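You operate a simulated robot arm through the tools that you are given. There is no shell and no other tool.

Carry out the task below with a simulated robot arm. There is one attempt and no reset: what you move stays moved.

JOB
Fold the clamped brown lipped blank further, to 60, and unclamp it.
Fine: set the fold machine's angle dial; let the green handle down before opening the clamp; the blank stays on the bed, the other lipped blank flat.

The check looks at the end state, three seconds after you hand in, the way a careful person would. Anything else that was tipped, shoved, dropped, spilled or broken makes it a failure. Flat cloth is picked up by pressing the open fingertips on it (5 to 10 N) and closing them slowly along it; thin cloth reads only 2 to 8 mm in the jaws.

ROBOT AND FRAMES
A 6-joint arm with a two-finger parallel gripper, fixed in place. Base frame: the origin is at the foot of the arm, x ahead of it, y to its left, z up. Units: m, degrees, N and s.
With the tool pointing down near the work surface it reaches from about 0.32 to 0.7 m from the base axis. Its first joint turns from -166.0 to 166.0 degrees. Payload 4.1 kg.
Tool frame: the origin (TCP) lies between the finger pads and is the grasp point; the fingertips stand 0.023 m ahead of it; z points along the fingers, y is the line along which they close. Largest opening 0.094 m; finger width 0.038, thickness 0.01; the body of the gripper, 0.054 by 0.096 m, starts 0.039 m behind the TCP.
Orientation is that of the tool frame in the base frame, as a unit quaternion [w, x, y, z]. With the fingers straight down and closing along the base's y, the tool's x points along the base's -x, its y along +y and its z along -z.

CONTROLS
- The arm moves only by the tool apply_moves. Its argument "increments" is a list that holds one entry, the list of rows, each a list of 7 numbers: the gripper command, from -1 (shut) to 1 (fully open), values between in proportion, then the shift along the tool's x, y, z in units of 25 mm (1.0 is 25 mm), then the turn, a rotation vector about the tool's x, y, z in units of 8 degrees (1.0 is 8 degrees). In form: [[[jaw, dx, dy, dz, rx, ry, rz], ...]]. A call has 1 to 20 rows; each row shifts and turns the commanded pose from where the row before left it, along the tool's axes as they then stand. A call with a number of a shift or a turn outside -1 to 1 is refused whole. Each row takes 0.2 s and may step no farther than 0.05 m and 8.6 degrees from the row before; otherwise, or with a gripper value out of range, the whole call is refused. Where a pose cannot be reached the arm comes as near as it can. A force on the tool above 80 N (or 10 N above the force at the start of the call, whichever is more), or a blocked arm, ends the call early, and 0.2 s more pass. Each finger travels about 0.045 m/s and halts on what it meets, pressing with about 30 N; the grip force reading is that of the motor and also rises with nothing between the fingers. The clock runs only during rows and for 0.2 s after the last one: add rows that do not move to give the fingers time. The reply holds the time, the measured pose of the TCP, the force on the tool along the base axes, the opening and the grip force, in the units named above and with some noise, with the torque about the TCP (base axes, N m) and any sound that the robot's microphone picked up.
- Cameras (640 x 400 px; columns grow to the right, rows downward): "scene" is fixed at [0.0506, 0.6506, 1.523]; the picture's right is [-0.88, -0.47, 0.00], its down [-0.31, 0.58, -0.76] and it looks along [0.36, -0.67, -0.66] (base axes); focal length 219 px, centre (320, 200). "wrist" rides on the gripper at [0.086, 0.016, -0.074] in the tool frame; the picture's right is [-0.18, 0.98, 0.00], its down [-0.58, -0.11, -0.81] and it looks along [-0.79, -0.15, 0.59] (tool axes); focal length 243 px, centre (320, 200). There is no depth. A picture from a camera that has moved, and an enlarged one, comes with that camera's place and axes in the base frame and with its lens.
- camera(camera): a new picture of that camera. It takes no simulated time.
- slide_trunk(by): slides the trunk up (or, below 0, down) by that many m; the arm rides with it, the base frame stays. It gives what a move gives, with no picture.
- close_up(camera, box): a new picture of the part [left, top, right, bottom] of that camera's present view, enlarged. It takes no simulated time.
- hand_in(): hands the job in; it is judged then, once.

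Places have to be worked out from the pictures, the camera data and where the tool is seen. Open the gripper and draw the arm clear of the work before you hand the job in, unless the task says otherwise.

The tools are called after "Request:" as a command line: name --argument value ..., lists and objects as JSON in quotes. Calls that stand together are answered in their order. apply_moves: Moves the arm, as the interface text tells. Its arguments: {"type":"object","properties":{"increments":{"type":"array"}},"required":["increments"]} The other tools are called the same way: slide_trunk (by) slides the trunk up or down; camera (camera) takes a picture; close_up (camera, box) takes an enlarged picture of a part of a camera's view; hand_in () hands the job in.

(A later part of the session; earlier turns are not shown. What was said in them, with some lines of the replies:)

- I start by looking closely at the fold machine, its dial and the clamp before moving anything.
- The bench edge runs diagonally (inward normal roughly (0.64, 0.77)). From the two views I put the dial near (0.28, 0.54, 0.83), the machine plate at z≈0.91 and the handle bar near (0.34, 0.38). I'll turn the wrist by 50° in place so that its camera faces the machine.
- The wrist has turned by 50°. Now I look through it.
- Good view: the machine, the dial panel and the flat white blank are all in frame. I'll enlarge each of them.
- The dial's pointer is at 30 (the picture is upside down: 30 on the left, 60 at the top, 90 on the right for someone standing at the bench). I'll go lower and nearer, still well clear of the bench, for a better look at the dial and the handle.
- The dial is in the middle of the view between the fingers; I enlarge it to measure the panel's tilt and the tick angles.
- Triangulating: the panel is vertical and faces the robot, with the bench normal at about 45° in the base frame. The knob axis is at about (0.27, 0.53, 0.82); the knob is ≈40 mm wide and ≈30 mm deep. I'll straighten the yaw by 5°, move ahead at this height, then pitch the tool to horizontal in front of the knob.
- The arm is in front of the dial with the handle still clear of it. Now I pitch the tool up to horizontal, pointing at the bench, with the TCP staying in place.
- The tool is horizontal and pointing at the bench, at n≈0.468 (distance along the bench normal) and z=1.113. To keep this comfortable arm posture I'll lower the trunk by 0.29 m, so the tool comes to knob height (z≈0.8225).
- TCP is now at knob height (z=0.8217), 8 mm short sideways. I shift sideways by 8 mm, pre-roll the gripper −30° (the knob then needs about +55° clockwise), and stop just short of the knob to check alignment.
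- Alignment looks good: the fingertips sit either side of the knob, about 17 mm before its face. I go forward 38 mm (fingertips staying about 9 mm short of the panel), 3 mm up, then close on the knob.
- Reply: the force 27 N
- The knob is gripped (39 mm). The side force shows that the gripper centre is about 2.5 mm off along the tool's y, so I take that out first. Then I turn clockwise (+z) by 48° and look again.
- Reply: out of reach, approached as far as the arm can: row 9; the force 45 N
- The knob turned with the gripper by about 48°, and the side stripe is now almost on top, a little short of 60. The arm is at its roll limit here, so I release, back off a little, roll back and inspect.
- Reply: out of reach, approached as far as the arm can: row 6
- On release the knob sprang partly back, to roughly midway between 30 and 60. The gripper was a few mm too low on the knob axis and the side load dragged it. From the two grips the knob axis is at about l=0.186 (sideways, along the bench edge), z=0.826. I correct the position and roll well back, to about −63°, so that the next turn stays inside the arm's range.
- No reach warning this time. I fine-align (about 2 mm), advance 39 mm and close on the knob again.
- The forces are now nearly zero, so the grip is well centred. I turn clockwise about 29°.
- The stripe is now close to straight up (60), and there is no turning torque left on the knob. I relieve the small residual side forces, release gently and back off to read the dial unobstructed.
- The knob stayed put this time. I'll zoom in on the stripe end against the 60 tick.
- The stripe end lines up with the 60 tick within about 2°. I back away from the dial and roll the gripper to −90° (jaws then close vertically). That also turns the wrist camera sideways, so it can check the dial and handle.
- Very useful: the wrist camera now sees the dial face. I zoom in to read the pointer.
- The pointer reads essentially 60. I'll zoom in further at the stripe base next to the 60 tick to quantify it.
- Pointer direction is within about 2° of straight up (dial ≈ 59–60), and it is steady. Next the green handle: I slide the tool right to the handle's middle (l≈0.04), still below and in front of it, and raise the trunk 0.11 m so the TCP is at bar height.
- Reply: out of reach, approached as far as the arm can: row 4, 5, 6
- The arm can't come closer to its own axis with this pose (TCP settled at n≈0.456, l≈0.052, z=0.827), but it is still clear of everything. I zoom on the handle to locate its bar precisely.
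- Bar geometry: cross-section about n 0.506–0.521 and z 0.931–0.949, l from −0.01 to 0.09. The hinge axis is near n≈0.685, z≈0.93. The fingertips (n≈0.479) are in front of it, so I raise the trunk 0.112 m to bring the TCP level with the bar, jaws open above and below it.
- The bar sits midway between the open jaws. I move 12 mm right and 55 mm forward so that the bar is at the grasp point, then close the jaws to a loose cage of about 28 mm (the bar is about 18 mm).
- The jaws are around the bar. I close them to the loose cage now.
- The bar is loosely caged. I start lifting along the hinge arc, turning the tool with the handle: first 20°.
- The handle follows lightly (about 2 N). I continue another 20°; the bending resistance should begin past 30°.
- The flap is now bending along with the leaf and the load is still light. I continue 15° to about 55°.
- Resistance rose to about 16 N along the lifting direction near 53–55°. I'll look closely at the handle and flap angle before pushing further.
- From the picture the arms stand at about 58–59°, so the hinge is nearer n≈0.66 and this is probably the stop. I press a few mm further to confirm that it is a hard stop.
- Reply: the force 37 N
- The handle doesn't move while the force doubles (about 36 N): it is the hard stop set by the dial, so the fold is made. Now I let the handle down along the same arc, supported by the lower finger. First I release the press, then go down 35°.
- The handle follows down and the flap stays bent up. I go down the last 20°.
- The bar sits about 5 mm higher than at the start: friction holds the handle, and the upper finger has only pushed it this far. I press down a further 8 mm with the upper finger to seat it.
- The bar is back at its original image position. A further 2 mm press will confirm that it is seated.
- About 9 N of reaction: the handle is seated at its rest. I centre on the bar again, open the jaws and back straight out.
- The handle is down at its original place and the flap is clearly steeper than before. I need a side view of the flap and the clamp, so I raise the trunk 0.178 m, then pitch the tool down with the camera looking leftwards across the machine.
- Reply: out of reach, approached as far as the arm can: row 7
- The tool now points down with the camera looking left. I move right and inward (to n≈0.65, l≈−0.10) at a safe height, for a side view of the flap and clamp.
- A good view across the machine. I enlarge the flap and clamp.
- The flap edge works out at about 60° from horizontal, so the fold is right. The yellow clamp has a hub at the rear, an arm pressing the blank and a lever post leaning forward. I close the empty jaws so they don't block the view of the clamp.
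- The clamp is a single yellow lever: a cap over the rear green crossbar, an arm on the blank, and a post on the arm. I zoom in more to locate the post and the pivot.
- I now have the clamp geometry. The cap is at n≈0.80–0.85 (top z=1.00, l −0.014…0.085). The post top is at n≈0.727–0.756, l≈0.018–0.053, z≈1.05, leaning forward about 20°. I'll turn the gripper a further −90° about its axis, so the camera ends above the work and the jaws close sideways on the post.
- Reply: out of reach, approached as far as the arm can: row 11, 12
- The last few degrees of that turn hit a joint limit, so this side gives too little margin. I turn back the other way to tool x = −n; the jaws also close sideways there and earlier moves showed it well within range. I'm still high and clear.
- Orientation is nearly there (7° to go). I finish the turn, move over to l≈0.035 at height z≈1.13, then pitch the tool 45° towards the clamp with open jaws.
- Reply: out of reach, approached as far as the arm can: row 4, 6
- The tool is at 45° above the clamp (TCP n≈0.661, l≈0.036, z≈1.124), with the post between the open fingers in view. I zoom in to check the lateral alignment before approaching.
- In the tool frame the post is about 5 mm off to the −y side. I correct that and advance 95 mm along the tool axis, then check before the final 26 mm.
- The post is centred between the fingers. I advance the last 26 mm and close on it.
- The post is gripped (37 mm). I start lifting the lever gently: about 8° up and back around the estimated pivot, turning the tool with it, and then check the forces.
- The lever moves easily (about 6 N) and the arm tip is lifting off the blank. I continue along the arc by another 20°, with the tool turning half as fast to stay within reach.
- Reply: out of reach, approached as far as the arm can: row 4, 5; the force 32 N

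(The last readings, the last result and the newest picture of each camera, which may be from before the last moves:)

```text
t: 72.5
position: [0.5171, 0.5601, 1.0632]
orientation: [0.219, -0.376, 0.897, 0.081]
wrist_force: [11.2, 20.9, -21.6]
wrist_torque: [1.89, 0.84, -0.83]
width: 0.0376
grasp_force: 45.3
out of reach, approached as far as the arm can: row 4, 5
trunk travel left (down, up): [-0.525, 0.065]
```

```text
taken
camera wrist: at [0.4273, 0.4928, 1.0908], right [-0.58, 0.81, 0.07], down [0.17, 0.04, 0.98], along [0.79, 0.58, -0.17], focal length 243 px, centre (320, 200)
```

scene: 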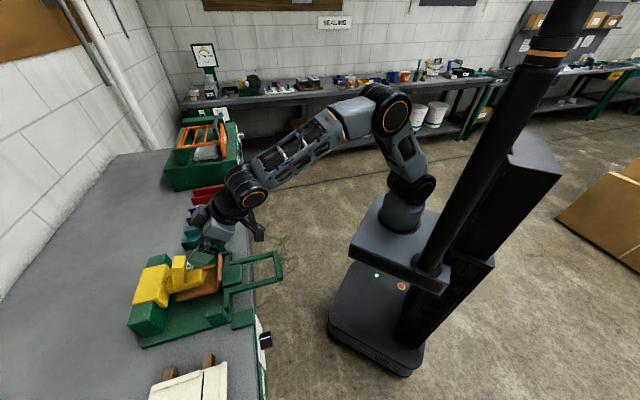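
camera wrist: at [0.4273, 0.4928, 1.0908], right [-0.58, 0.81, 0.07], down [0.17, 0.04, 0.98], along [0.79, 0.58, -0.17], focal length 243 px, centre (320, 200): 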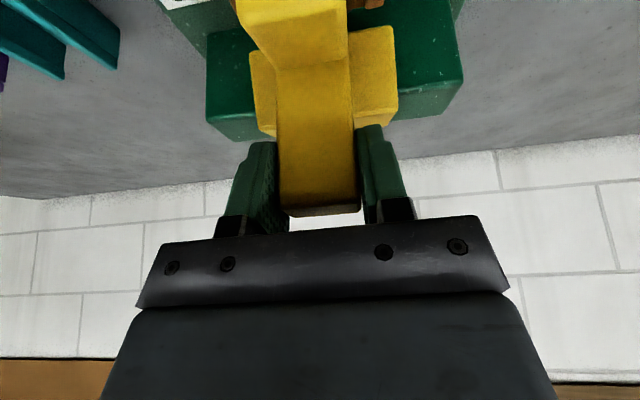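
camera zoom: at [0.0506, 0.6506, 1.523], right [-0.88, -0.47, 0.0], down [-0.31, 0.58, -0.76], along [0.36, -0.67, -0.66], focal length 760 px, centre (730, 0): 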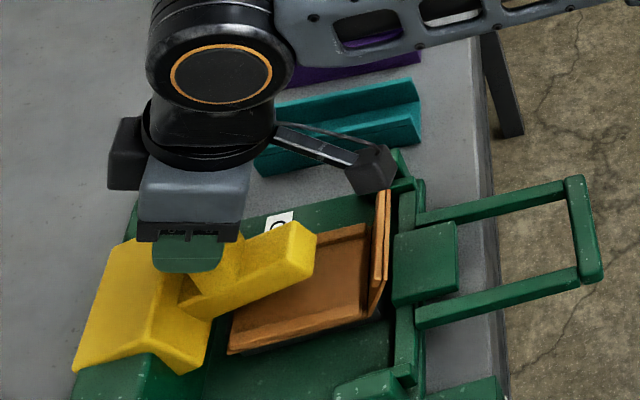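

At this steep tool angle the arm is at its reach limit (TCP n≈0.762, lever about 15° open). I pitch the tool back towards horizontal in place, letting the post pivot between the pads, to regain reach.

Request:
apply_moves --increments '[[[-1, 0, 0, 0, 0, -0.5, 0], [-1, 0, 0, 0, 0, -0.5, 0], [-1, 0, 0, 0, 0, -0.5, 0], [-1, 0, 0, 0, 0, -0.5, 0], [-1, 0, 0, 0, 0, 0, 0]]]'

Request:
close_up --camera "scene" --box '[122, 200, 282, 315]'

```text
t: 73.7
position: [0.5144, 0.5571, 1.0681]
orientation: [0.343, -0.361, 0.857, 0.132]
wrist_force: [-13.9, -0.1, -15.1]
wrist_torque: [0.14, 2.18, -0.5]
width: 0.0374
grasp_force: 45.1
trunk travel left (down, up): [-0.525, 0.065]
```

```text
3.48 times, centred on (202, 258) of scene
camera zoom: at [0.0506, 0.6506, 1.523], right [-0.88, -0.47, 0.0], down [-0.31, 0.58, -0.76], along [0.36, -0.67, -0.66], focal length 760 px, centre (730, 0)
```

zoom: 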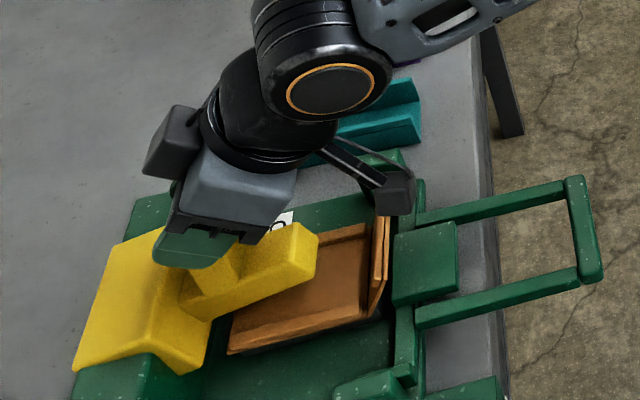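

TCP is now at n≈0.758, z≈1.068 with the tool at about 44°. Let me look closer at the lever angle before continuing.

Request:
close_up --camera "scene" --box '[122, 245, 218, 315]'

Request:
camera --camera "wrist"

```text
5.71 times, centred on (170, 280) of scene
camera zoom: at [0.0506, 0.6506, 1.523], right [-0.88, -0.47, 0.0], down [-0.31, 0.58, -0.76], along [0.36, -0.67, -0.66], focal length 1249 px, centre (1177, -257)
```

zoom: 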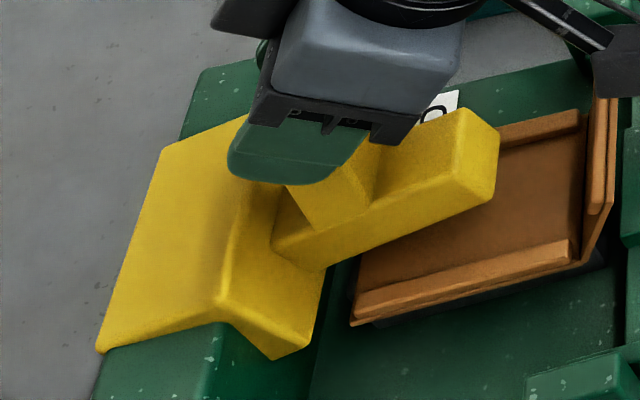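

```text
taken
camera wrist: at [0.4228, 0.4876, 1.063], right [-0.6, 0.79, 0.11], down [-0.03, -0.15, 0.99], along [0.8, 0.59, 0.11], focal length 243 px, centre (320, 200)
```

wrist: 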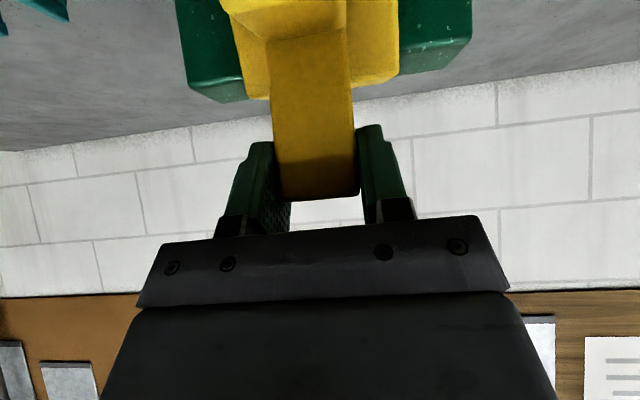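

From the cap corners the lever is about 13° open and its pivot is near (n 0.840, z 0.984); the pads have slid up about 1 cm along the post. I continue along the true arc about that pivot, keeping the tool at about 44°.

Request:
apply_moves --increments '[[[-1, -0.36, 0, 0.005, 0, 0, 0], [-1, -0.409, 0, 0.047, 0, 0, 0], [-1, -0.404, 0, 0.081, 0, 0, 0], [-1, 0, 0, 0, 0, 0, 0]]]'

Request:
close_up --camera "scene" --box '[122, 200, 282, 315]'

```text
t: 74.7
position: [0.5323, 0.5738, 1.0837]
orientation: [0.343, -0.361, 0.857, 0.132]
wrist_force: [-15.0, 0.9, -13.5]
wrist_torque: [-0.02, 2.03, -0.41]
width: 0.0372
grasp_force: 44.9
trunk travel left (down, up): [-0.525, 0.065]
```

```text
3.48 times, centred on (202, 258) of scene
camera zoom: at [0.0506, 0.6506, 1.523], right [-0.88, -0.47, 0.0], down [-0.31, 0.58, -0.76], along [0.36, -0.67, -0.66], focal length 760 px, centre (730, 0)
```

zoom: 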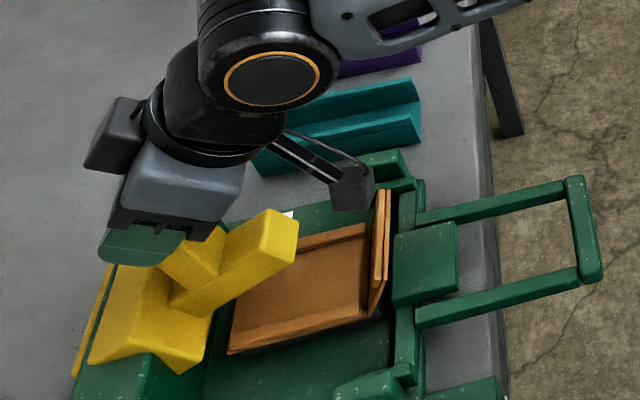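

The lever follows well, now around 28° open, with no reach warnings. I continue about 15° more.

Request:
apply_moves --increments '[[[-1, -0.396, 0, 0.112, 0, 0, 0], [-1, -0.38, 0, 0.147, 0, 0, 0], [-1, -0.37, 0, 0.181, 0, 0, 0], [-1, 0, 0, 0, 0, 0, 0]]]'

Request:
close_up --camera "scene" --box '[122, 200, 282, 315]'

Request:
camera --camera "wrist"

```text
t: 75.7
position: [0.5451, 0.5868, 1.09]
orientation: [0.342, -0.36, 0.858, 0.132]
wrist_force: [-13.6, 3.3, -19.8]
wrist_torque: [0.07, 1.77, 0.15]
width: 0.0375
grasp_force: 44.7
out of reach, approached as far as the arm can: row 3
trunk travel left (down, up): [-0.525, 0.065]
```

```text
3.48 times, centred on (202, 258) of scene
camera zoom: at [0.0506, 0.6506, 1.523], right [-0.88, -0.47, 0.0], down [-0.31, 0.58, -0.76], along [0.36, -0.67, -0.66], focal length 760 px, centre (730, 0)
```

zoom: 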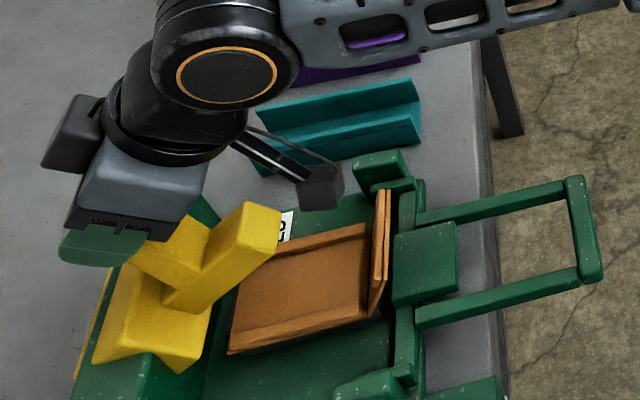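

```text
taken
camera wrist: at [0.4524, 0.5172, 1.087], right [-0.6, 0.79, 0.11], down [-0.02, -0.15, 0.99], along [0.8, 0.59, 0.11], focal length 243 px, centre (320, 200)
```

wrist: 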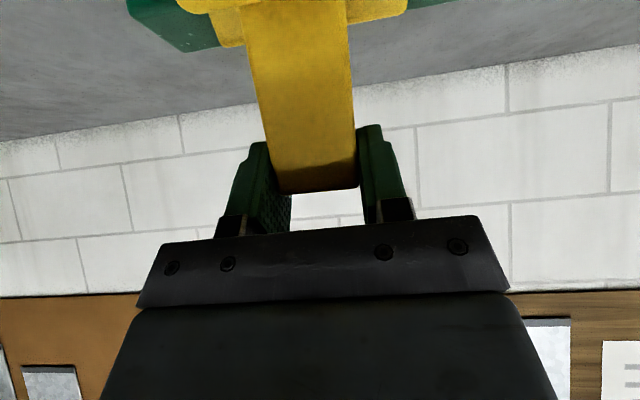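

The arm is again at its reach limit at about 40° open. Before letting go I relax the residual forces slightly, to see whether the lever pushes back (gravity) or just sits there (friction).

Request:
apply_moves --increments '[[[-1, 0.078, 0.05, 0.03, 0, 0, 0], [-1, 0, 0, 0, 0, 0, 0], [-1, 0, 0, 0, 0, 0, 0]]]'

```text
t: 76.5
position: [0.5436, 0.5868, 1.0909]
orientation: [0.343, -0.36, 0.858, 0.132]
wrist_force: [-9.6, 2.6, -18.1]
wrist_torque: [0.14, 1.42, 0.17]
width: 0.0373
grasp_force: 44.8
trunk travel left (down, up): [-0.525, 0.065]
```

Still about 18 N downward on the tool. I ease down 4 mm and read again.

Request:
apply_moves --increments '[[[-1, 0.11, 0.04, 0.116, 0, 0, 0], [-1, 0, 0, 0, 0, 0, 0], [-1, 0, 0, 0, 0, 0, 0]]]'

Request:
close_up --camera "scene" --box '[122, 200, 282, 315]'

```text
t: 77.3
position: [0.5432, 0.5869, 1.0901]
orientation: [0.346, -0.359, 0.857, 0.134]
wrist_force: [-4.5, 5.1, -1.0]
wrist_torque: [0.79, 0.6, -0.02]
width: 0.037
grasp_force: 44.8
trunk travel left (down, up): [-0.525, 0.065]
```

```text
3.48 times, centred on (202, 258) of scene
camera zoom: at [0.0506, 0.6506, 1.523], right [-0.88, -0.47, 0.0], down [-0.31, 0.58, -0.76], along [0.36, -0.67, -0.66], focal length 760 px, centre (730, 0)
```

zoom: 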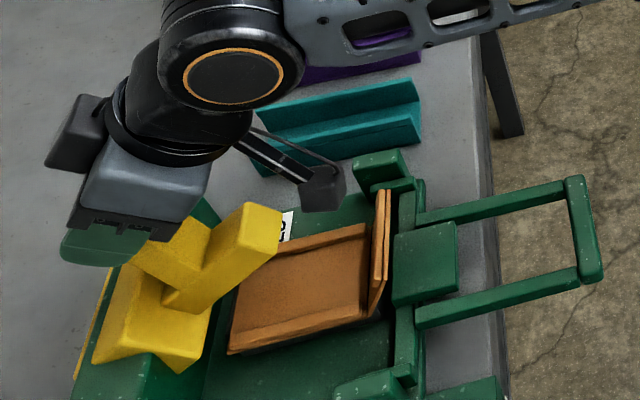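

The tool is now practically unloaded and the lever hasn't moved, so friction holds it. I open the jaws just a little and check that it stays.

Request:
apply_moves --increments '[[[0.15, 0, 0, 0, 0, 0, 0], [0.15, 0, 0, 0, 0, 0, 0], [0.15, 0, 0, 0, 0, 0, 0], [0.15, 0, 0, 0, 0, 0, 0]]]'

Request:
close_up --camera "scene" --box '[122, 200, 282, 315]'

```text
t: 78.3
position: [0.5441, 0.5867, 1.0886]
orientation: [0.343, -0.36, 0.857, 0.133]
wrist_force: [0.1, -0.1, 0.0]
wrist_torque: [-0.03, -0.01, -0.01]
width: 0.0542
grasp_force: 0.1
trunk travel left (down, up): [-0.525, 0.065]
```

```text
3.48 times, centred on (202, 258) of scene
camera zoom: at [0.0506, 0.6506, 1.523], right [-0.88, -0.47, 0.0], down [-0.31, 0.58, -0.76], along [0.36, -0.67, -0.66], focal length 760 px, centre (730, 0)
```

zoom: 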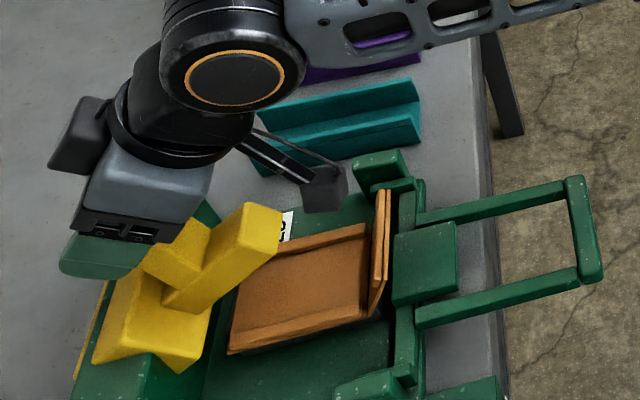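

The lever stays up by itself. I check the full scene to see how stretched the arm is and whether I can open the clamp further.

Request:
camera --camera "scene"

Request:
close_up --camera "scene" --box '[122, 245, 218, 315]'

```text
taken
```

scene: 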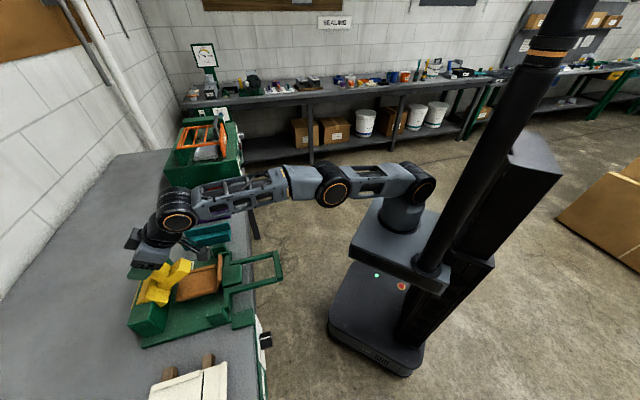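

```text
5.71 times, centred on (170, 280) of scene
camera zoom: at [0.0506, 0.6506, 1.523], right [-0.88, -0.47, 0.0], down [-0.31, 0.58, -0.76], along [0.36, -0.67, -0.66], focal length 1249 px, centre (1177, -257)
```

zoom: 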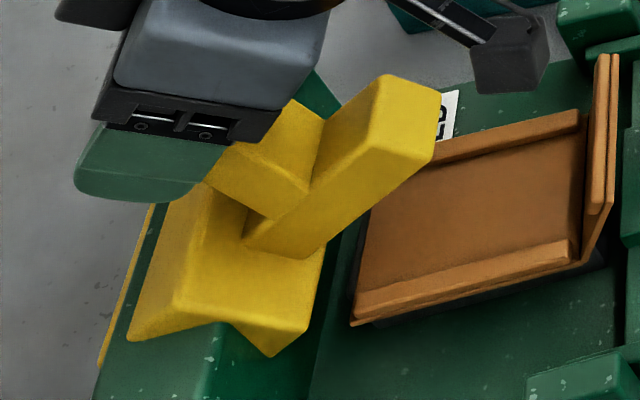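

The arm is fully stretched here (reach limit), so I can't swing the post further from above. The lever holds itself at about 40°. I back out along the tool axis to look at it freely, and then I'll push it further open from the arm's underside.

Request:
apply_moves --increments '[[[0.6, 0, 0, 0, 0, 0, 0], [0.6, 0, 0, 0, 0, 0, 0], [0.6, 0, 0, -0.6, 0, 0, 0], [0.6, 0, 0, -0.8, 0, 0, 0], [0.6, 0, 0, -0.9, 0, 0, 0], [0.6, 0, 0, -0.9, 0, 0, 0], [0.6, 0, 0, -0.9, 0, 0, 0], [0.6, 0, 0, -0.9, 0, 0, 0], [0.6, 0, 0, 0, 0, 0, 0]]]'

Request:
close_up --camera "scene" --box '[122, 200, 282, 315]'

Request:
camera --camera "wrist"

```text
t: 80.3
position: [0.4826, 0.5256, 1.18]
orientation: [0.343, -0.36, 0.857, 0.133]
wrist_force: [-0.2, 0.7, 0.5]
wrist_torque: [0.0, -0.01, -0.05]
width: 0.075
grasp_force: 0.0
trunk travel left (down, up): [-0.525, 0.065]
```

```text
3.48 times, centred on (202, 258) of scene
camera zoom: at [0.0506, 0.6506, 1.523], right [-0.88, -0.47, 0.0], down [-0.31, 0.58, -0.76], along [0.36, -0.67, -0.66], focal length 760 px, centre (730, 0)
```

zoom: 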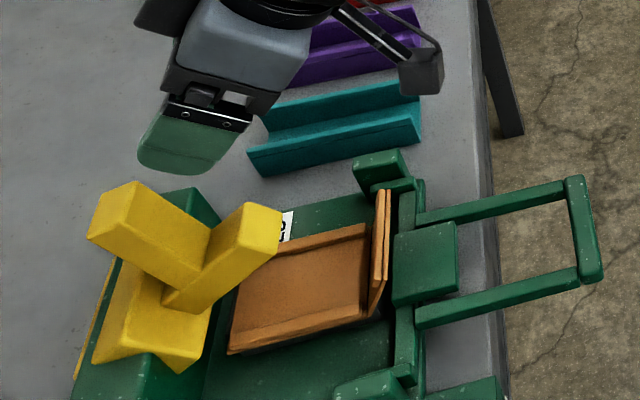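

```text
taken
camera wrist: at [0.3899, 0.4549, 1.1751], right [-0.6, 0.79, 0.11], down [-0.03, -0.15, 0.99], along [0.8, 0.59, 0.11], focal length 243 px, centre (320, 200)
```

wrist: 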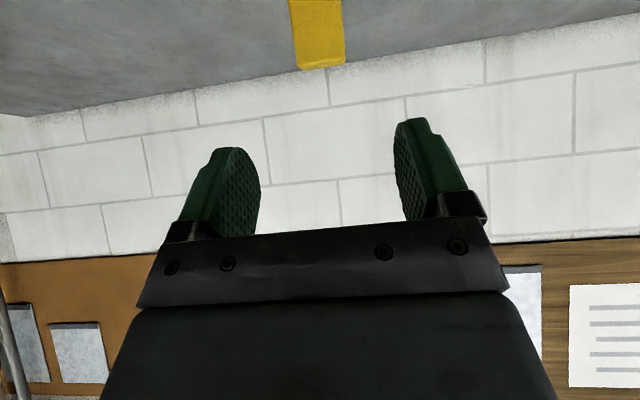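

The lever holds at about 38–40°, the blank hasn't moved, and better triangulation puts the flap's top at z≈0.995. The arm tip is at about (n 0.729, z 1.042), with thickness ≈0.03. I'll bring the gripper down along the arm's own axis with jaws open above and below the tip, so that the lower finger can push it further open. First I reorient here, well clear.

Request:
apply_moves --increments '[[[0.28, 0, 0, -0.5, 0, -0.525, 0], [0.28, 0, 0, 0, 0, -0.525, 0], [0.28, 0, 0, 0, 0, 0, -0.9375], [0.28, 0, 0, 0, 0, 0, -0.9375], [0.28, 0, 0, 0, 0, 0, -0.9375], [0.28, 0, 0, 0, 0, 0, -0.9375], [0.28, 0, 0, 0, 0, 0, -0.9375], [0.28, 0, 0, 0, 0, 0, -0.9375], [0.28, 0, 0, 0, 0, 0, -0.9375], [0.28, 0, 0, 0, 0, 0, -0.9375], [0.28, 0, 0, 0, 0, 0, -0.9375], [0.28, 0, 0, 0, 0, 0, -0.9375], [0.28, 0, 0, 0, 0, 0, -0.9375], [0.28, 0, 0, 0, 0, 0, -0.9375], [0.28, 0, 0, 0, 0, 0, 0]]]'

Request:
camera --camera "wrist"

Request:
camera --camera "scene"

```text
t: 83.5
position: [0.4742, 0.5205, 1.1884]
orientation: [-0.398, 0.834, -0.34, 0.174]
wrist_force: [0.2, 0.4, -0.8]
wrist_torque: [-0.01, -0.01, 0.04]
width: 0.0602
grasp_force: 0.1
trunk travel left (down, up): [-0.525, 0.065]
```

```text
taken
camera wrist: at [0.4864, 0.4109, 1.2244], right [-0.55, -0.31, -0.77], down [-0.82, 0.02, 0.57], along [-0.17, 0.95, -0.27], focal length 243 px, centre (320, 200)
```

wrist: 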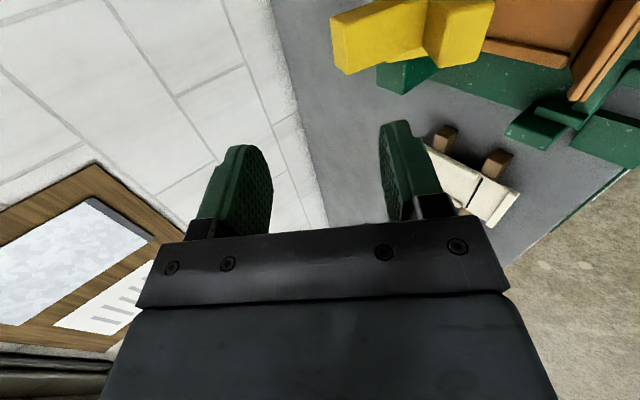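

```text
taken
```

scene: 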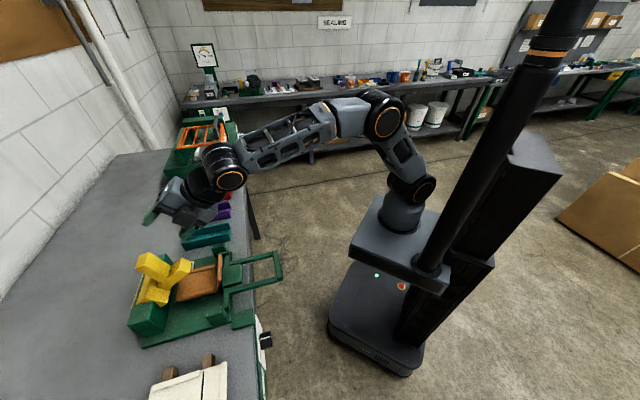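

Orientation is right (tool 51.5° from vertical, jaws closing in the lever's plane). The arm tip and post are visible, so I zoom to pin down the arm tip in this view.

Request:
close_up --camera "wrist" --box '[310, 0, 510, 125]'

Request:
close_up --camera "scene" --box '[122, 245, 218, 315]'

```text
3.20 times, centred on (410, 62) of wrist
camera zoom: at [0.4864, 0.4109, 1.2244], right [-0.55, -0.31, -0.77], down [-0.82, 0.02, 0.57], along [-0.17, 0.95, -0.27], focal length 776 px, centre (32, 640)
```

zoom: 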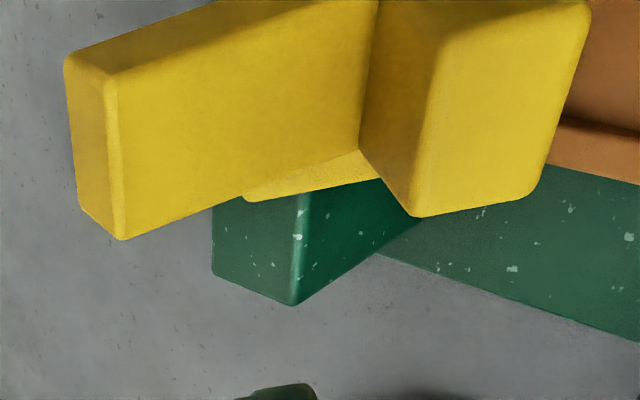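

```text
5.71 times, centred on (170, 280) of scene
camera zoom: at [0.0506, 0.6506, 1.523], right [-0.88, -0.47, 0.0], down [-0.31, 0.58, -0.76], along [0.36, -0.67, -0.66], focal length 1249 px, centre (1177, -257)
```

zoom: 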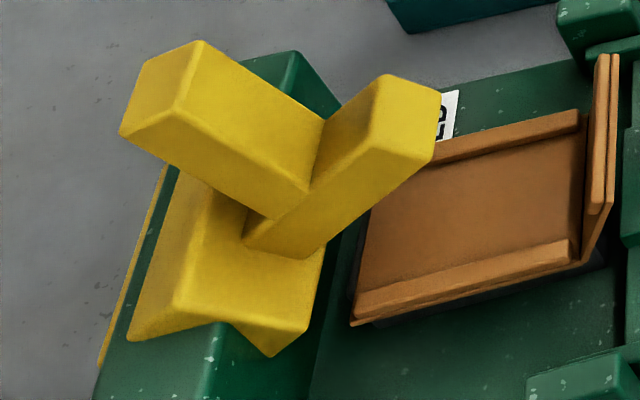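

Triangulated: the arm tip's top edge is at (n 0.7405, z 1.046), the bottom edge at (0.7245, 1.0215), l 0.014–0.050. I move to a standoff in line with the arm axis, then approach most of the way, staying well above the flap.

Request:
apply_moves --increments '[[[0.28, 0, 0.826, 0, 0, 0, 0], [0.28, 0, 0.826, 0, 0, 0, 0], [0.28, 0, 0.826, 0, 0, 0, 0], [0.28, 0, 0.826, 0, 0, 0, 0], [0.28, 0, 0.826, 0, 0, 0, 0], [0.28, 0, 0, 0.85, 0, 0, 0], [0.28, 0, 0, 0.85, 0, 0, 0], [0.28, 0, 0, 0.85, 0, 0, 0], [0.28, 0, 0, 0, 0, 0, 0]]]'

Request:
camera --camera "wrist"

Request:
close_up --camera "scene" --box '[122, 200, 282, 315]'

```text
t: 85.5
position: [0.4677, 0.5096, 1.0675]
orientation: [-0.399, 0.834, -0.339, 0.174]
wrist_force: [-0.7, 0.3, -0.8]
wrist_torque: [-0.03, 0.02, -0.01]
width: 0.0603
grasp_force: 0.1
trunk travel left (down, up): [-0.525, 0.065]
```

```text
taken
camera wrist: at [0.4798, 0.4004, 1.1036], right [-0.55, -0.31, -0.77], down [-0.82, 0.02, 0.57], along [-0.17, 0.95, -0.27], focal length 243 px, centre (320, 200)
```

wrist: 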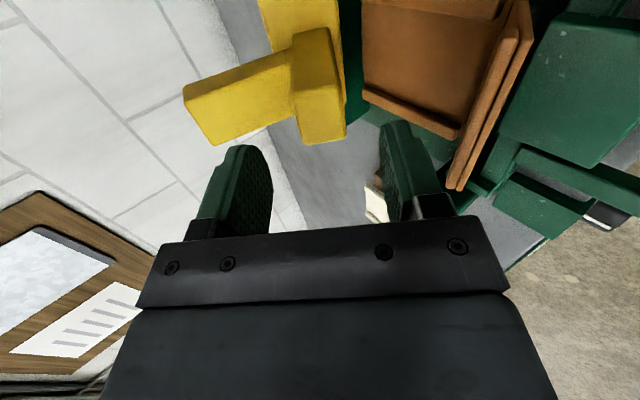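

```text
3.48 times, centred on (202, 258) of scene
camera zoom: at [0.0506, 0.6506, 1.523], right [-0.88, -0.47, 0.0], down [-0.31, 0.58, -0.76], along [0.36, -0.67, -0.66], focal length 760 px, centre (730, 0)
```

zoom: 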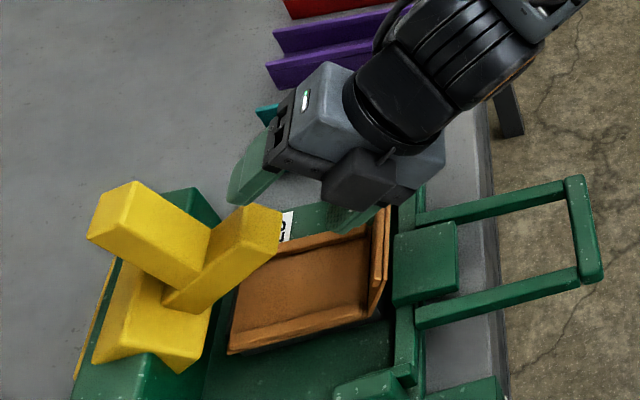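

Nearly there (43 mm to go). I zoom in to verify the arm tip relative to the fingers before the last bit.

Request:
close_up --camera "wrist" --box '[170, 0, 430, 162]'

```text
2.46 times, centred on (300, 81) of wrist
camera zoom: at [0.4798, 0.4004, 1.1036], right [-0.55, -0.31, -0.77], down [-0.82, 0.02, 0.57], along [-0.17, 0.95, -0.27], focal length 597 px, centre (369, 493)
```

zoom: 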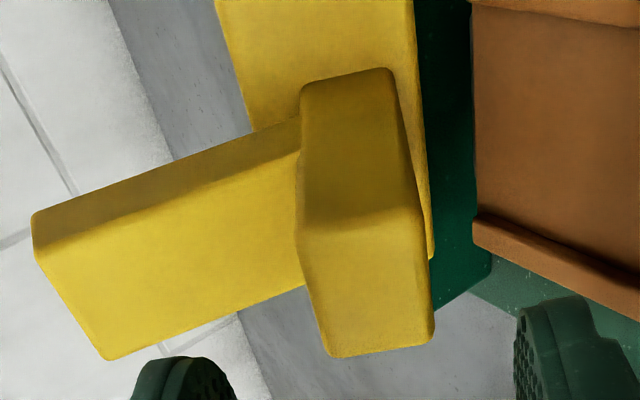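

It is consistent: the arm tip lies midway between the fingers. I advance the last 43 mm along the axis.

Request:
apply_moves --increments '[[[0.28, 0, 0.02, 0.58, 0, 0, 0], [0.28, 0, 0.02, 0.58, 0, 0, 0], [0.28, 0, 0, 0.58, 0, 0, 0], [0.28, 0, 0, 0, 0, 0, 0]]]'

Request:
close_up --camera "wrist" --box '[170, 0, 480, 240]'

Request:
close_up --camera "scene" --box '[122, 200, 282, 315]'

```text
t: 86.5
position: [0.4908, 0.5295, 1.0399]
orientation: [-0.4, 0.833, -0.34, 0.174]
wrist_force: [-0.8, 0.3, 0.3]
wrist_torque: [-0.02, 0.01, 0.01]
width: 0.0602
grasp_force: 0.1
trunk travel left (down, up): [-0.525, 0.065]
```

```text
1.67 times, centred on (325, 120) of wrist
camera zoom: at [0.5034, 0.4209, 1.076], right [-0.55, -0.31, -0.77], down [-0.82, 0.02, 0.57], along [-0.17, 0.95, -0.27], focal length 404 px, centre (312, 333)
```

zoom: 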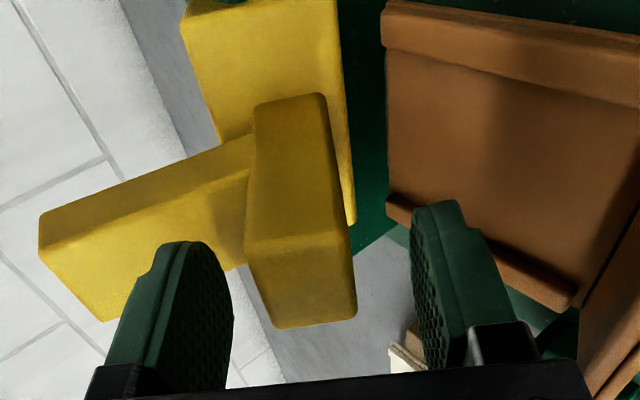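

```text
3.48 times, centred on (202, 258) of scene
camera zoom: at [0.0506, 0.6506, 1.523], right [-0.88, -0.47, 0.0], down [-0.31, 0.58, -0.76], along [0.36, -0.67, -0.66], focal length 760 px, centre (730, 0)
```

zoom: 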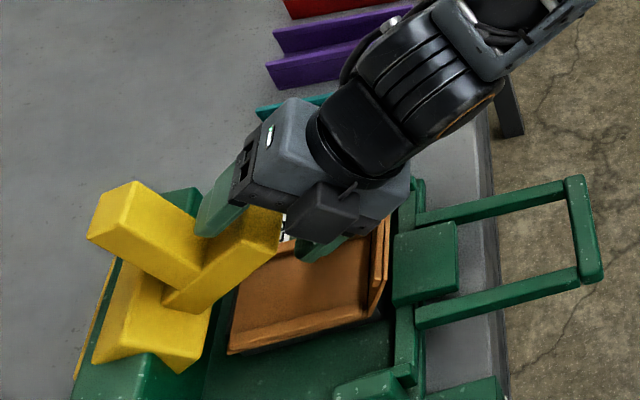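

The jaws straddle the arm tip without touching (forces ≈0), well above the blank. Now I push the lever up with the lower finger, first to about 45°.

Request:
apply_moves --increments '[[[0.28, 0, -0.433, 0.024, 0, 0, 0], [0.28, 0, -0.433, 0.024, 0, 0, 0], [0.28, 0, -0.333, -0.096, 0, 0, 0], [0.28, 0, -0.333, -0.096, 0, 0, 0], [0.28, 0, 0, 0, 0, 0, 0]]]'

Request:
close_up --camera "scene" --box '[122, 200, 282, 315]'

Request:
close_up --camera "wrist" --box '[170, 0, 480, 240]'

```text
t: 87.7
position: [0.505, 0.5452, 1.0733]
orientation: [-0.399, 0.834, -0.34, 0.174]
wrist_force: [-0.7, -0.4, -2.8]
wrist_torque: [-0.01, 0.04, -0.03]
width: 0.0615
grasp_force: 1.9
trunk travel left (down, up): [-0.525, 0.065]
```

```text
3.48 times, centred on (202, 258) of scene
camera zoom: at [0.0506, 0.6506, 1.523], right [-0.88, -0.47, 0.0], down [-0.31, 0.58, -0.76], along [0.36, -0.67, -0.66], focal length 760 px, centre (730, 0)
```

zoom: 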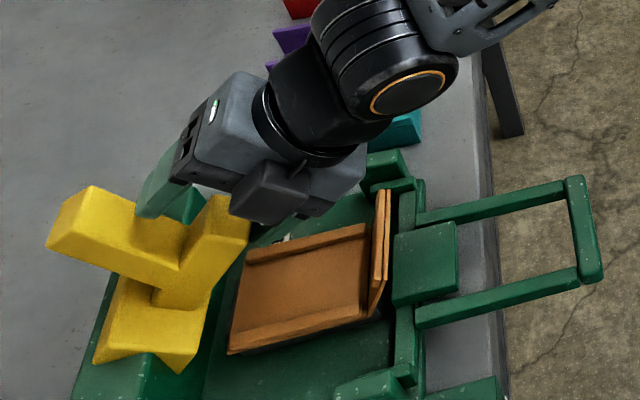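

```text
1.67 times, centred on (325, 120) of wrist
camera zoom: at [0.5174, 0.4357, 1.1088], right [-0.55, -0.31, -0.77], down [-0.82, 0.02, 0.57], along [-0.17, 0.95, -0.27], focal length 404 px, centre (312, 333)
```

zoom: 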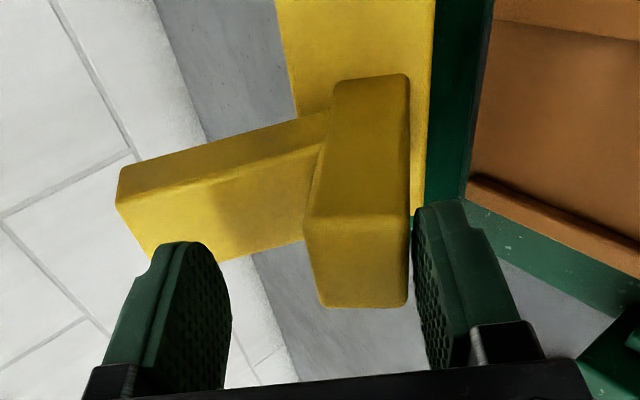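

The lever is opening further with only about 3 N, and the lower finger rides on the arm's underside. I continue to about 65°.

Request:
apply_moves --increments '[[[0.28, 0, -0.383, -0.042, 0, 0, 0], [0.28, 0, -0.383, -0.042, 0, 0, 0], [0.28, 0, -0.384, 0.024, 0, 0, 0], [0.28, 0, -0.384, 0.024, 0, 0, 0], [0.28, 0, 0, 0, 0, 0, 0]]]'

Request:
close_up --camera "scene" --box '[122, 200, 282, 315]'

Request:
close_up --camera "wrist" --box '[170, 0, 480, 240]'

```text
t: 88.9
position: [0.522, 0.5625, 1.1042]
orientation: [-0.4, 0.834, -0.339, 0.174]
wrist_force: [-1.2, -1.3, -1.9]
wrist_torque: [-0.02, 0.04, -0.01]
width: 0.0614
grasp_force: 1.4
trunk travel left (down, up): [-0.525, 0.065]
```

```text
3.48 times, centred on (202, 258) of scene
camera zoom: at [0.0506, 0.6506, 1.523], right [-0.88, -0.47, 0.0], down [-0.31, 0.58, -0.76], along [0.36, -0.67, -0.66], focal length 760 px, centre (730, 0)
```

zoom: 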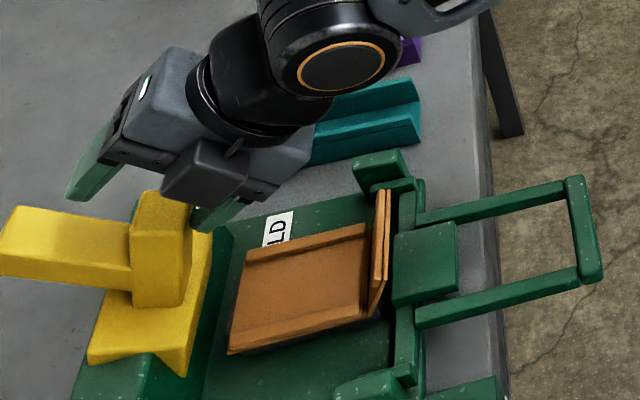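

```text
1.67 times, centred on (325, 120) of wrist
camera zoom: at [0.5337, 0.4536, 1.1397], right [-0.55, -0.31, -0.77], down [-0.82, 0.02, 0.57], along [-0.17, 0.95, -0.27], focal length 404 px, centre (312, 333)
```

zoom: 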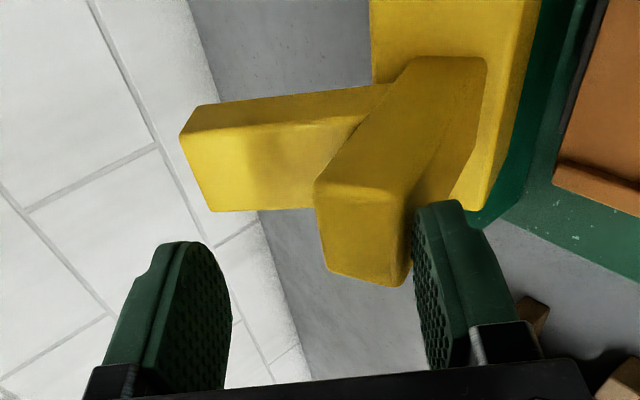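

The arm now stands near vertical (about 65–70° open). I go one more small step to about 75°.

Request:
apply_moves --increments '[[[0.28, 0, -0.373, 0.089, 0, 0, 0], [0.28, 0, -0.373, 0.089, 0, 0, 0], [0.28, 0, 0, 0, 0, 0, 0]]]'

Request:
close_up --camera "scene" --box '[122, 200, 282, 315]'

Request:
close_up --camera "wrist" --box '[170, 0, 480, 240]'

```text
t: 89.7
position: [0.5284, 0.5707, 1.1142]
orientation: [-0.396, 0.835, -0.34, 0.173]
wrist_force: [-27.4, -28.8, -13.6]
wrist_torque: [-0.76, 1.56, -0.37]
width: 0.0758
grasp_force: 17.7
trunk travel left (down, up): [-0.525, 0.065]
```

```text
3.48 times, centred on (202, 258) of scene
camera zoom: at [0.0506, 0.6506, 1.523], right [-0.88, -0.47, 0.0], down [-0.31, 0.58, -0.76], along [0.36, -0.67, -0.66], focal length 760 px, centre (730, 0)
```

zoom: 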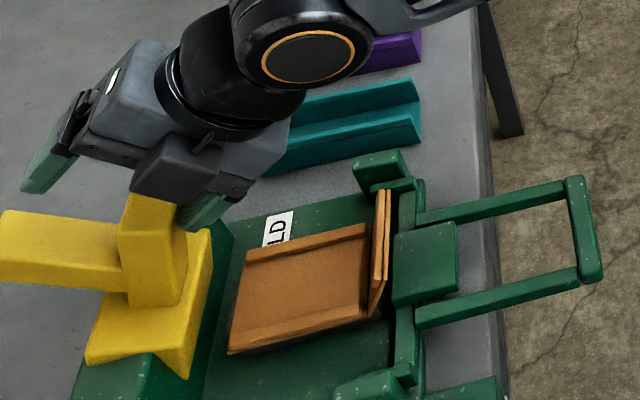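

```text
1.67 times, centred on (325, 120) of wrist
camera zoom: at [0.5414, 0.4617, 1.15], right [-0.56, -0.32, -0.77], down [-0.81, 0.02, 0.58], along [-0.17, 0.95, -0.27], focal length 404 px, centre (312, 333)
```

zoom: 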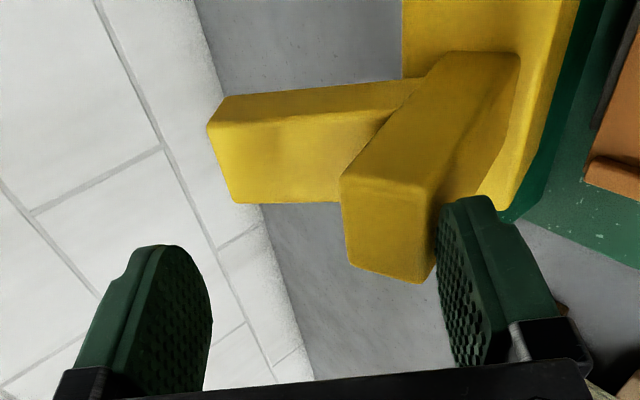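

The force jumped to about 40 N: the lever has reached its open stop. I ease off and check that it stays there.

Request:
apply_moves --increments '[[[0.28, 0, 0.373, -0.089, 0, 0, 0], [0.28, 0, 0.4, 0, 0, 0, 0], [0.28, 0, 0, 0, 0, 0, 0]]]'

Request:
close_up --camera "scene" --box '[122, 200, 282, 315]'

```text
t: 90.5
position: [0.5232, 0.5662, 1.1053]
orientation: [-0.402, 0.833, -0.338, 0.175]
wrist_force: [0.2, -0.3, 0.8]
wrist_torque: [0.02, 0.03, 0.02]
width: 0.0602
grasp_force: 0.0
trunk travel left (down, up): [-0.525, 0.065]
```

```text
3.48 times, centred on (202, 258) of scene
camera zoom: at [0.0506, 0.6506, 1.523], right [-0.88, -0.47, 0.0], down [-0.31, 0.58, -0.76], along [0.36, -0.67, -0.66], focal length 760 px, centre (730, 0)
```

zoom: 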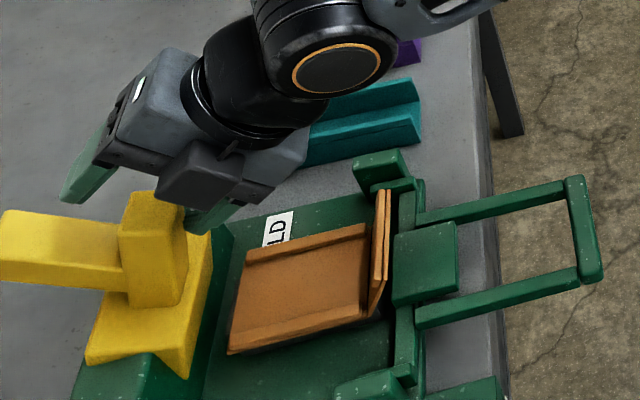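

The lever stays open with no contact force. I retreat back and up along the tool axis, which clears the arm tip and the flap.

Request:
apply_moves --increments '[[[0.28, 0, 0.1, -0.6, 0, 0, 0], [0.28, 0, 0, -0.8, 0, 0, 0], [0.28, 0, 0, -0.8, 0, 0, 0], [0.28, 0, 0, -0.8, 0, 0, 0], [0.28, 0, 0, -0.8, 0, 0, 0], [0.28, 0, 0, -0.8, 0, 0, 0], [0.6, 0, 0, -0.8, 0, 0, 0], [1, 0, 0, -0.8, 0, 0, 0], [1, 0, 0, -0.8, 0, 0, 0], [1, 0, 0, 0, 0, 0, 0]]]'

Request:
camera --camera "scene"

Request:
close_up --camera "scene" --box '[110, 230, 310, 355]'

Request:
camera --camera "wrist"

```text
t: 92.7
position: [0.4226, 0.4681, 1.2078]
orientation: [-0.399, 0.834, -0.339, 0.173]
wrist_force: [-0.4, 0.1, -0.6]
wrist_torque: [-0.01, -0.02, 0.03]
width: 0.0942
grasp_force: 0.0
trunk travel left (down, up): [-0.525, 0.065]
```

```text
taken
```

scene: 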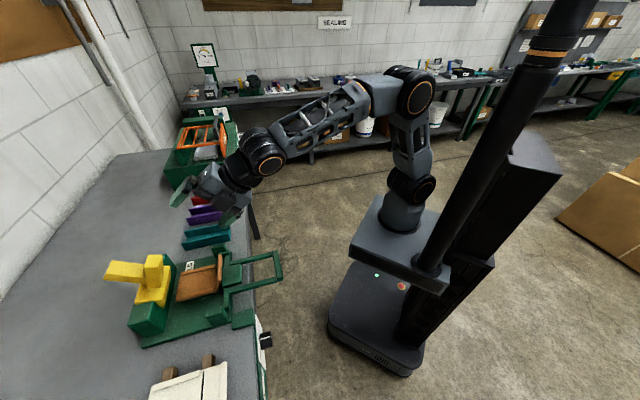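

```text
3.20 times, centred on (210, 292) of scene
camera zoom: at [0.0506, 0.6506, 1.523], right [-0.88, -0.47, 0.0], down [-0.31, 0.58, -0.76], along [0.36, -0.67, -0.66], focal length 700 px, centre (672, -96)
```

zoom: 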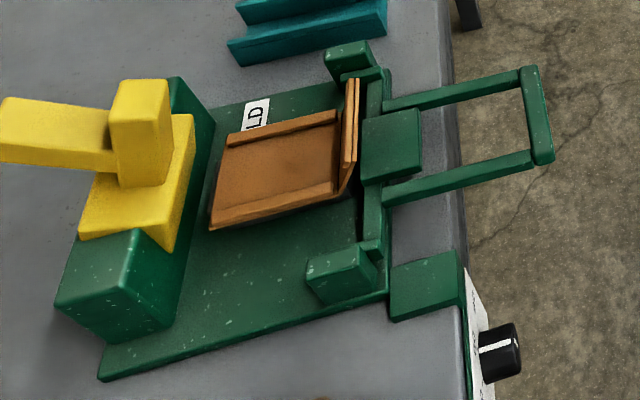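

```text
taken
camera wrist: at [0.4338, 0.3593, 1.2439], right [-0.55, -0.31, -0.77], down [-0.82, 0.02, 0.57], along [-0.17, 0.95, -0.27], focal length 243 px, centre (320, 200)
```

wrist: 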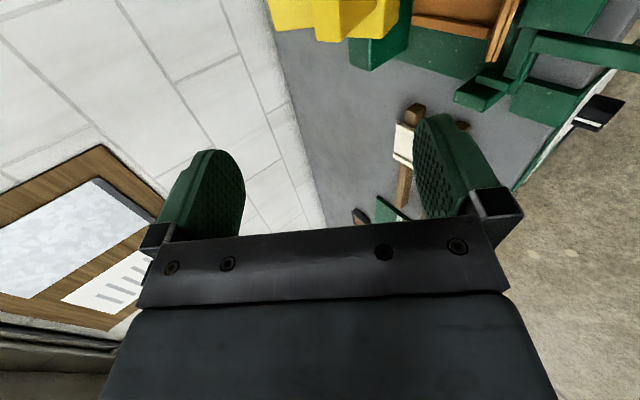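

The clamp stands open, the handle is down, the folded blank is still in place on the bed, and the dial stripe is on top at 60. I draw the arm further back from the bench and check everything once more.

Request:
apply_moves --increments '[[[1, 0, 0.7, -0.9, 0, 0, 0], [1, 0, 0.7, -0.9, 0, 0, 0], [1, 0, 0.7, -0.9, 0, 0, 0], [1, 0, 0.6, -0.9, 0, 0, 0], [1, 0, 0.6, -0.9, 0, 0, 0], [1, 0, 0, 0, 0, 0, 0], [1, 0, 0, 0, 0, 0, 0], [1, 0, 0, 0, 0, 0, 0]]]'

Request:
camera --camera "scene"

Request:
close_up --camera "scene" --box '[110, 230, 310, 355]'

Request:
close_up --camera "scene" --box '[130, 300, 290, 400]'

Request:
camera --camera "wrist"

```text
t: 94.5
position: [0.3234, 0.3709, 1.2145]
orientation: [-0.399, 0.834, -0.339, 0.174]
wrist_force: [0.5, 0.0, 0.2]
wrist_torque: [-0.03, 0.01, 0.0]
width: 0.0941
grasp_force: 0.0
trunk travel left (down, up): [-0.525, 0.065]
```

```text
taken
```

scene: 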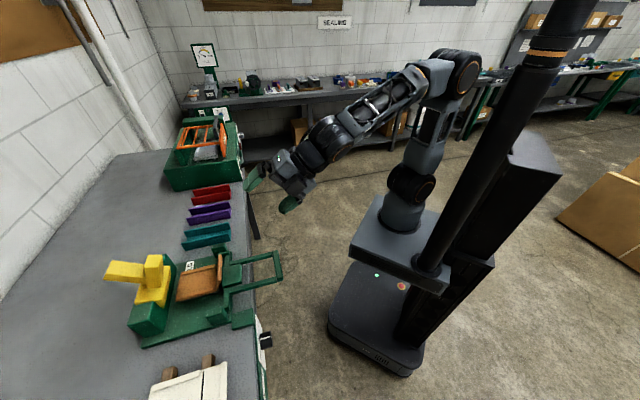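

```text
3.20 times, centred on (210, 292) of scene
camera zoom: at [0.0506, 0.6506, 1.523], right [-0.88, -0.47, 0.0], down [-0.31, 0.58, -0.76], along [0.36, -0.67, -0.66], focal length 700 px, centre (672, -96)
```

zoom: 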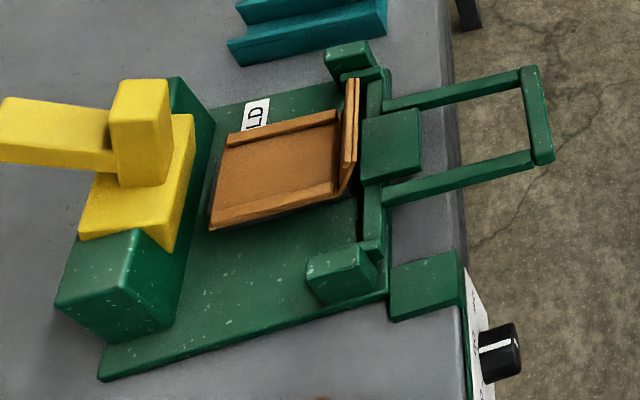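

```text
4.00 times, centred on (210, 350) of scene
camera zoom: at [0.0506, 0.6506, 1.523], right [-0.88, -0.47, 0.0], down [-0.31, 0.58, -0.76], along [0.36, -0.67, -0.66], focal length 874 px, centre (760, -400)
```

zoom: 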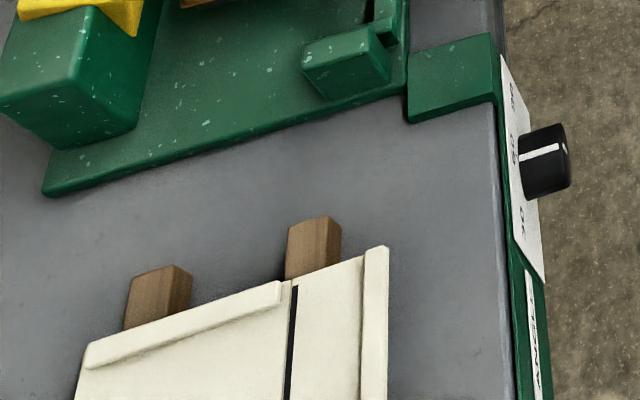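

```text
taken
camera wrist: at [0.336, 0.2609, 1.25], right [-0.55, -0.31, -0.77], down [-0.82, 0.02, 0.57], along [-0.17, 0.95, -0.27], focal length 243 px, centre (320, 200)
```

wrist: 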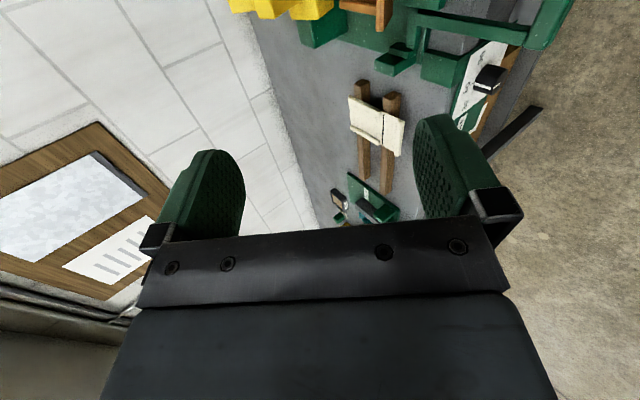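

The final pictures agree: dial at 60, handle resting down, clamp fully open, blank folded to about 60° and still on the bed. The white blank is flat and untouched, and the arm is clear with its jaws open. I hand the job in.

Request:
hand_in

```text
The job is handed in.
```

The brown lipped blank is folded to about 60° and unclamped, and I have handed the job in.

- **Dial:** it was at 30 and now reads 60, within about 2° of the mark on the knob.
- **Fold:** I lifted the green handle until it hit its stop. I measured the flap at about 60° from a side view before opening the clamp.
- **Handle:** it is back down at rest. It held a few millimetres high at first, so I pressed it down until it seated, before opening the clamp.
- **Clamp:** the yellow lever is fully open against its stop and stays there on its own.
- **Blanks:** the brown blank has not moved on the bed, and the white one is still flat and untouched.

The arm is clear of the bench with the gripper open. I saw nothing else knocked or moved.
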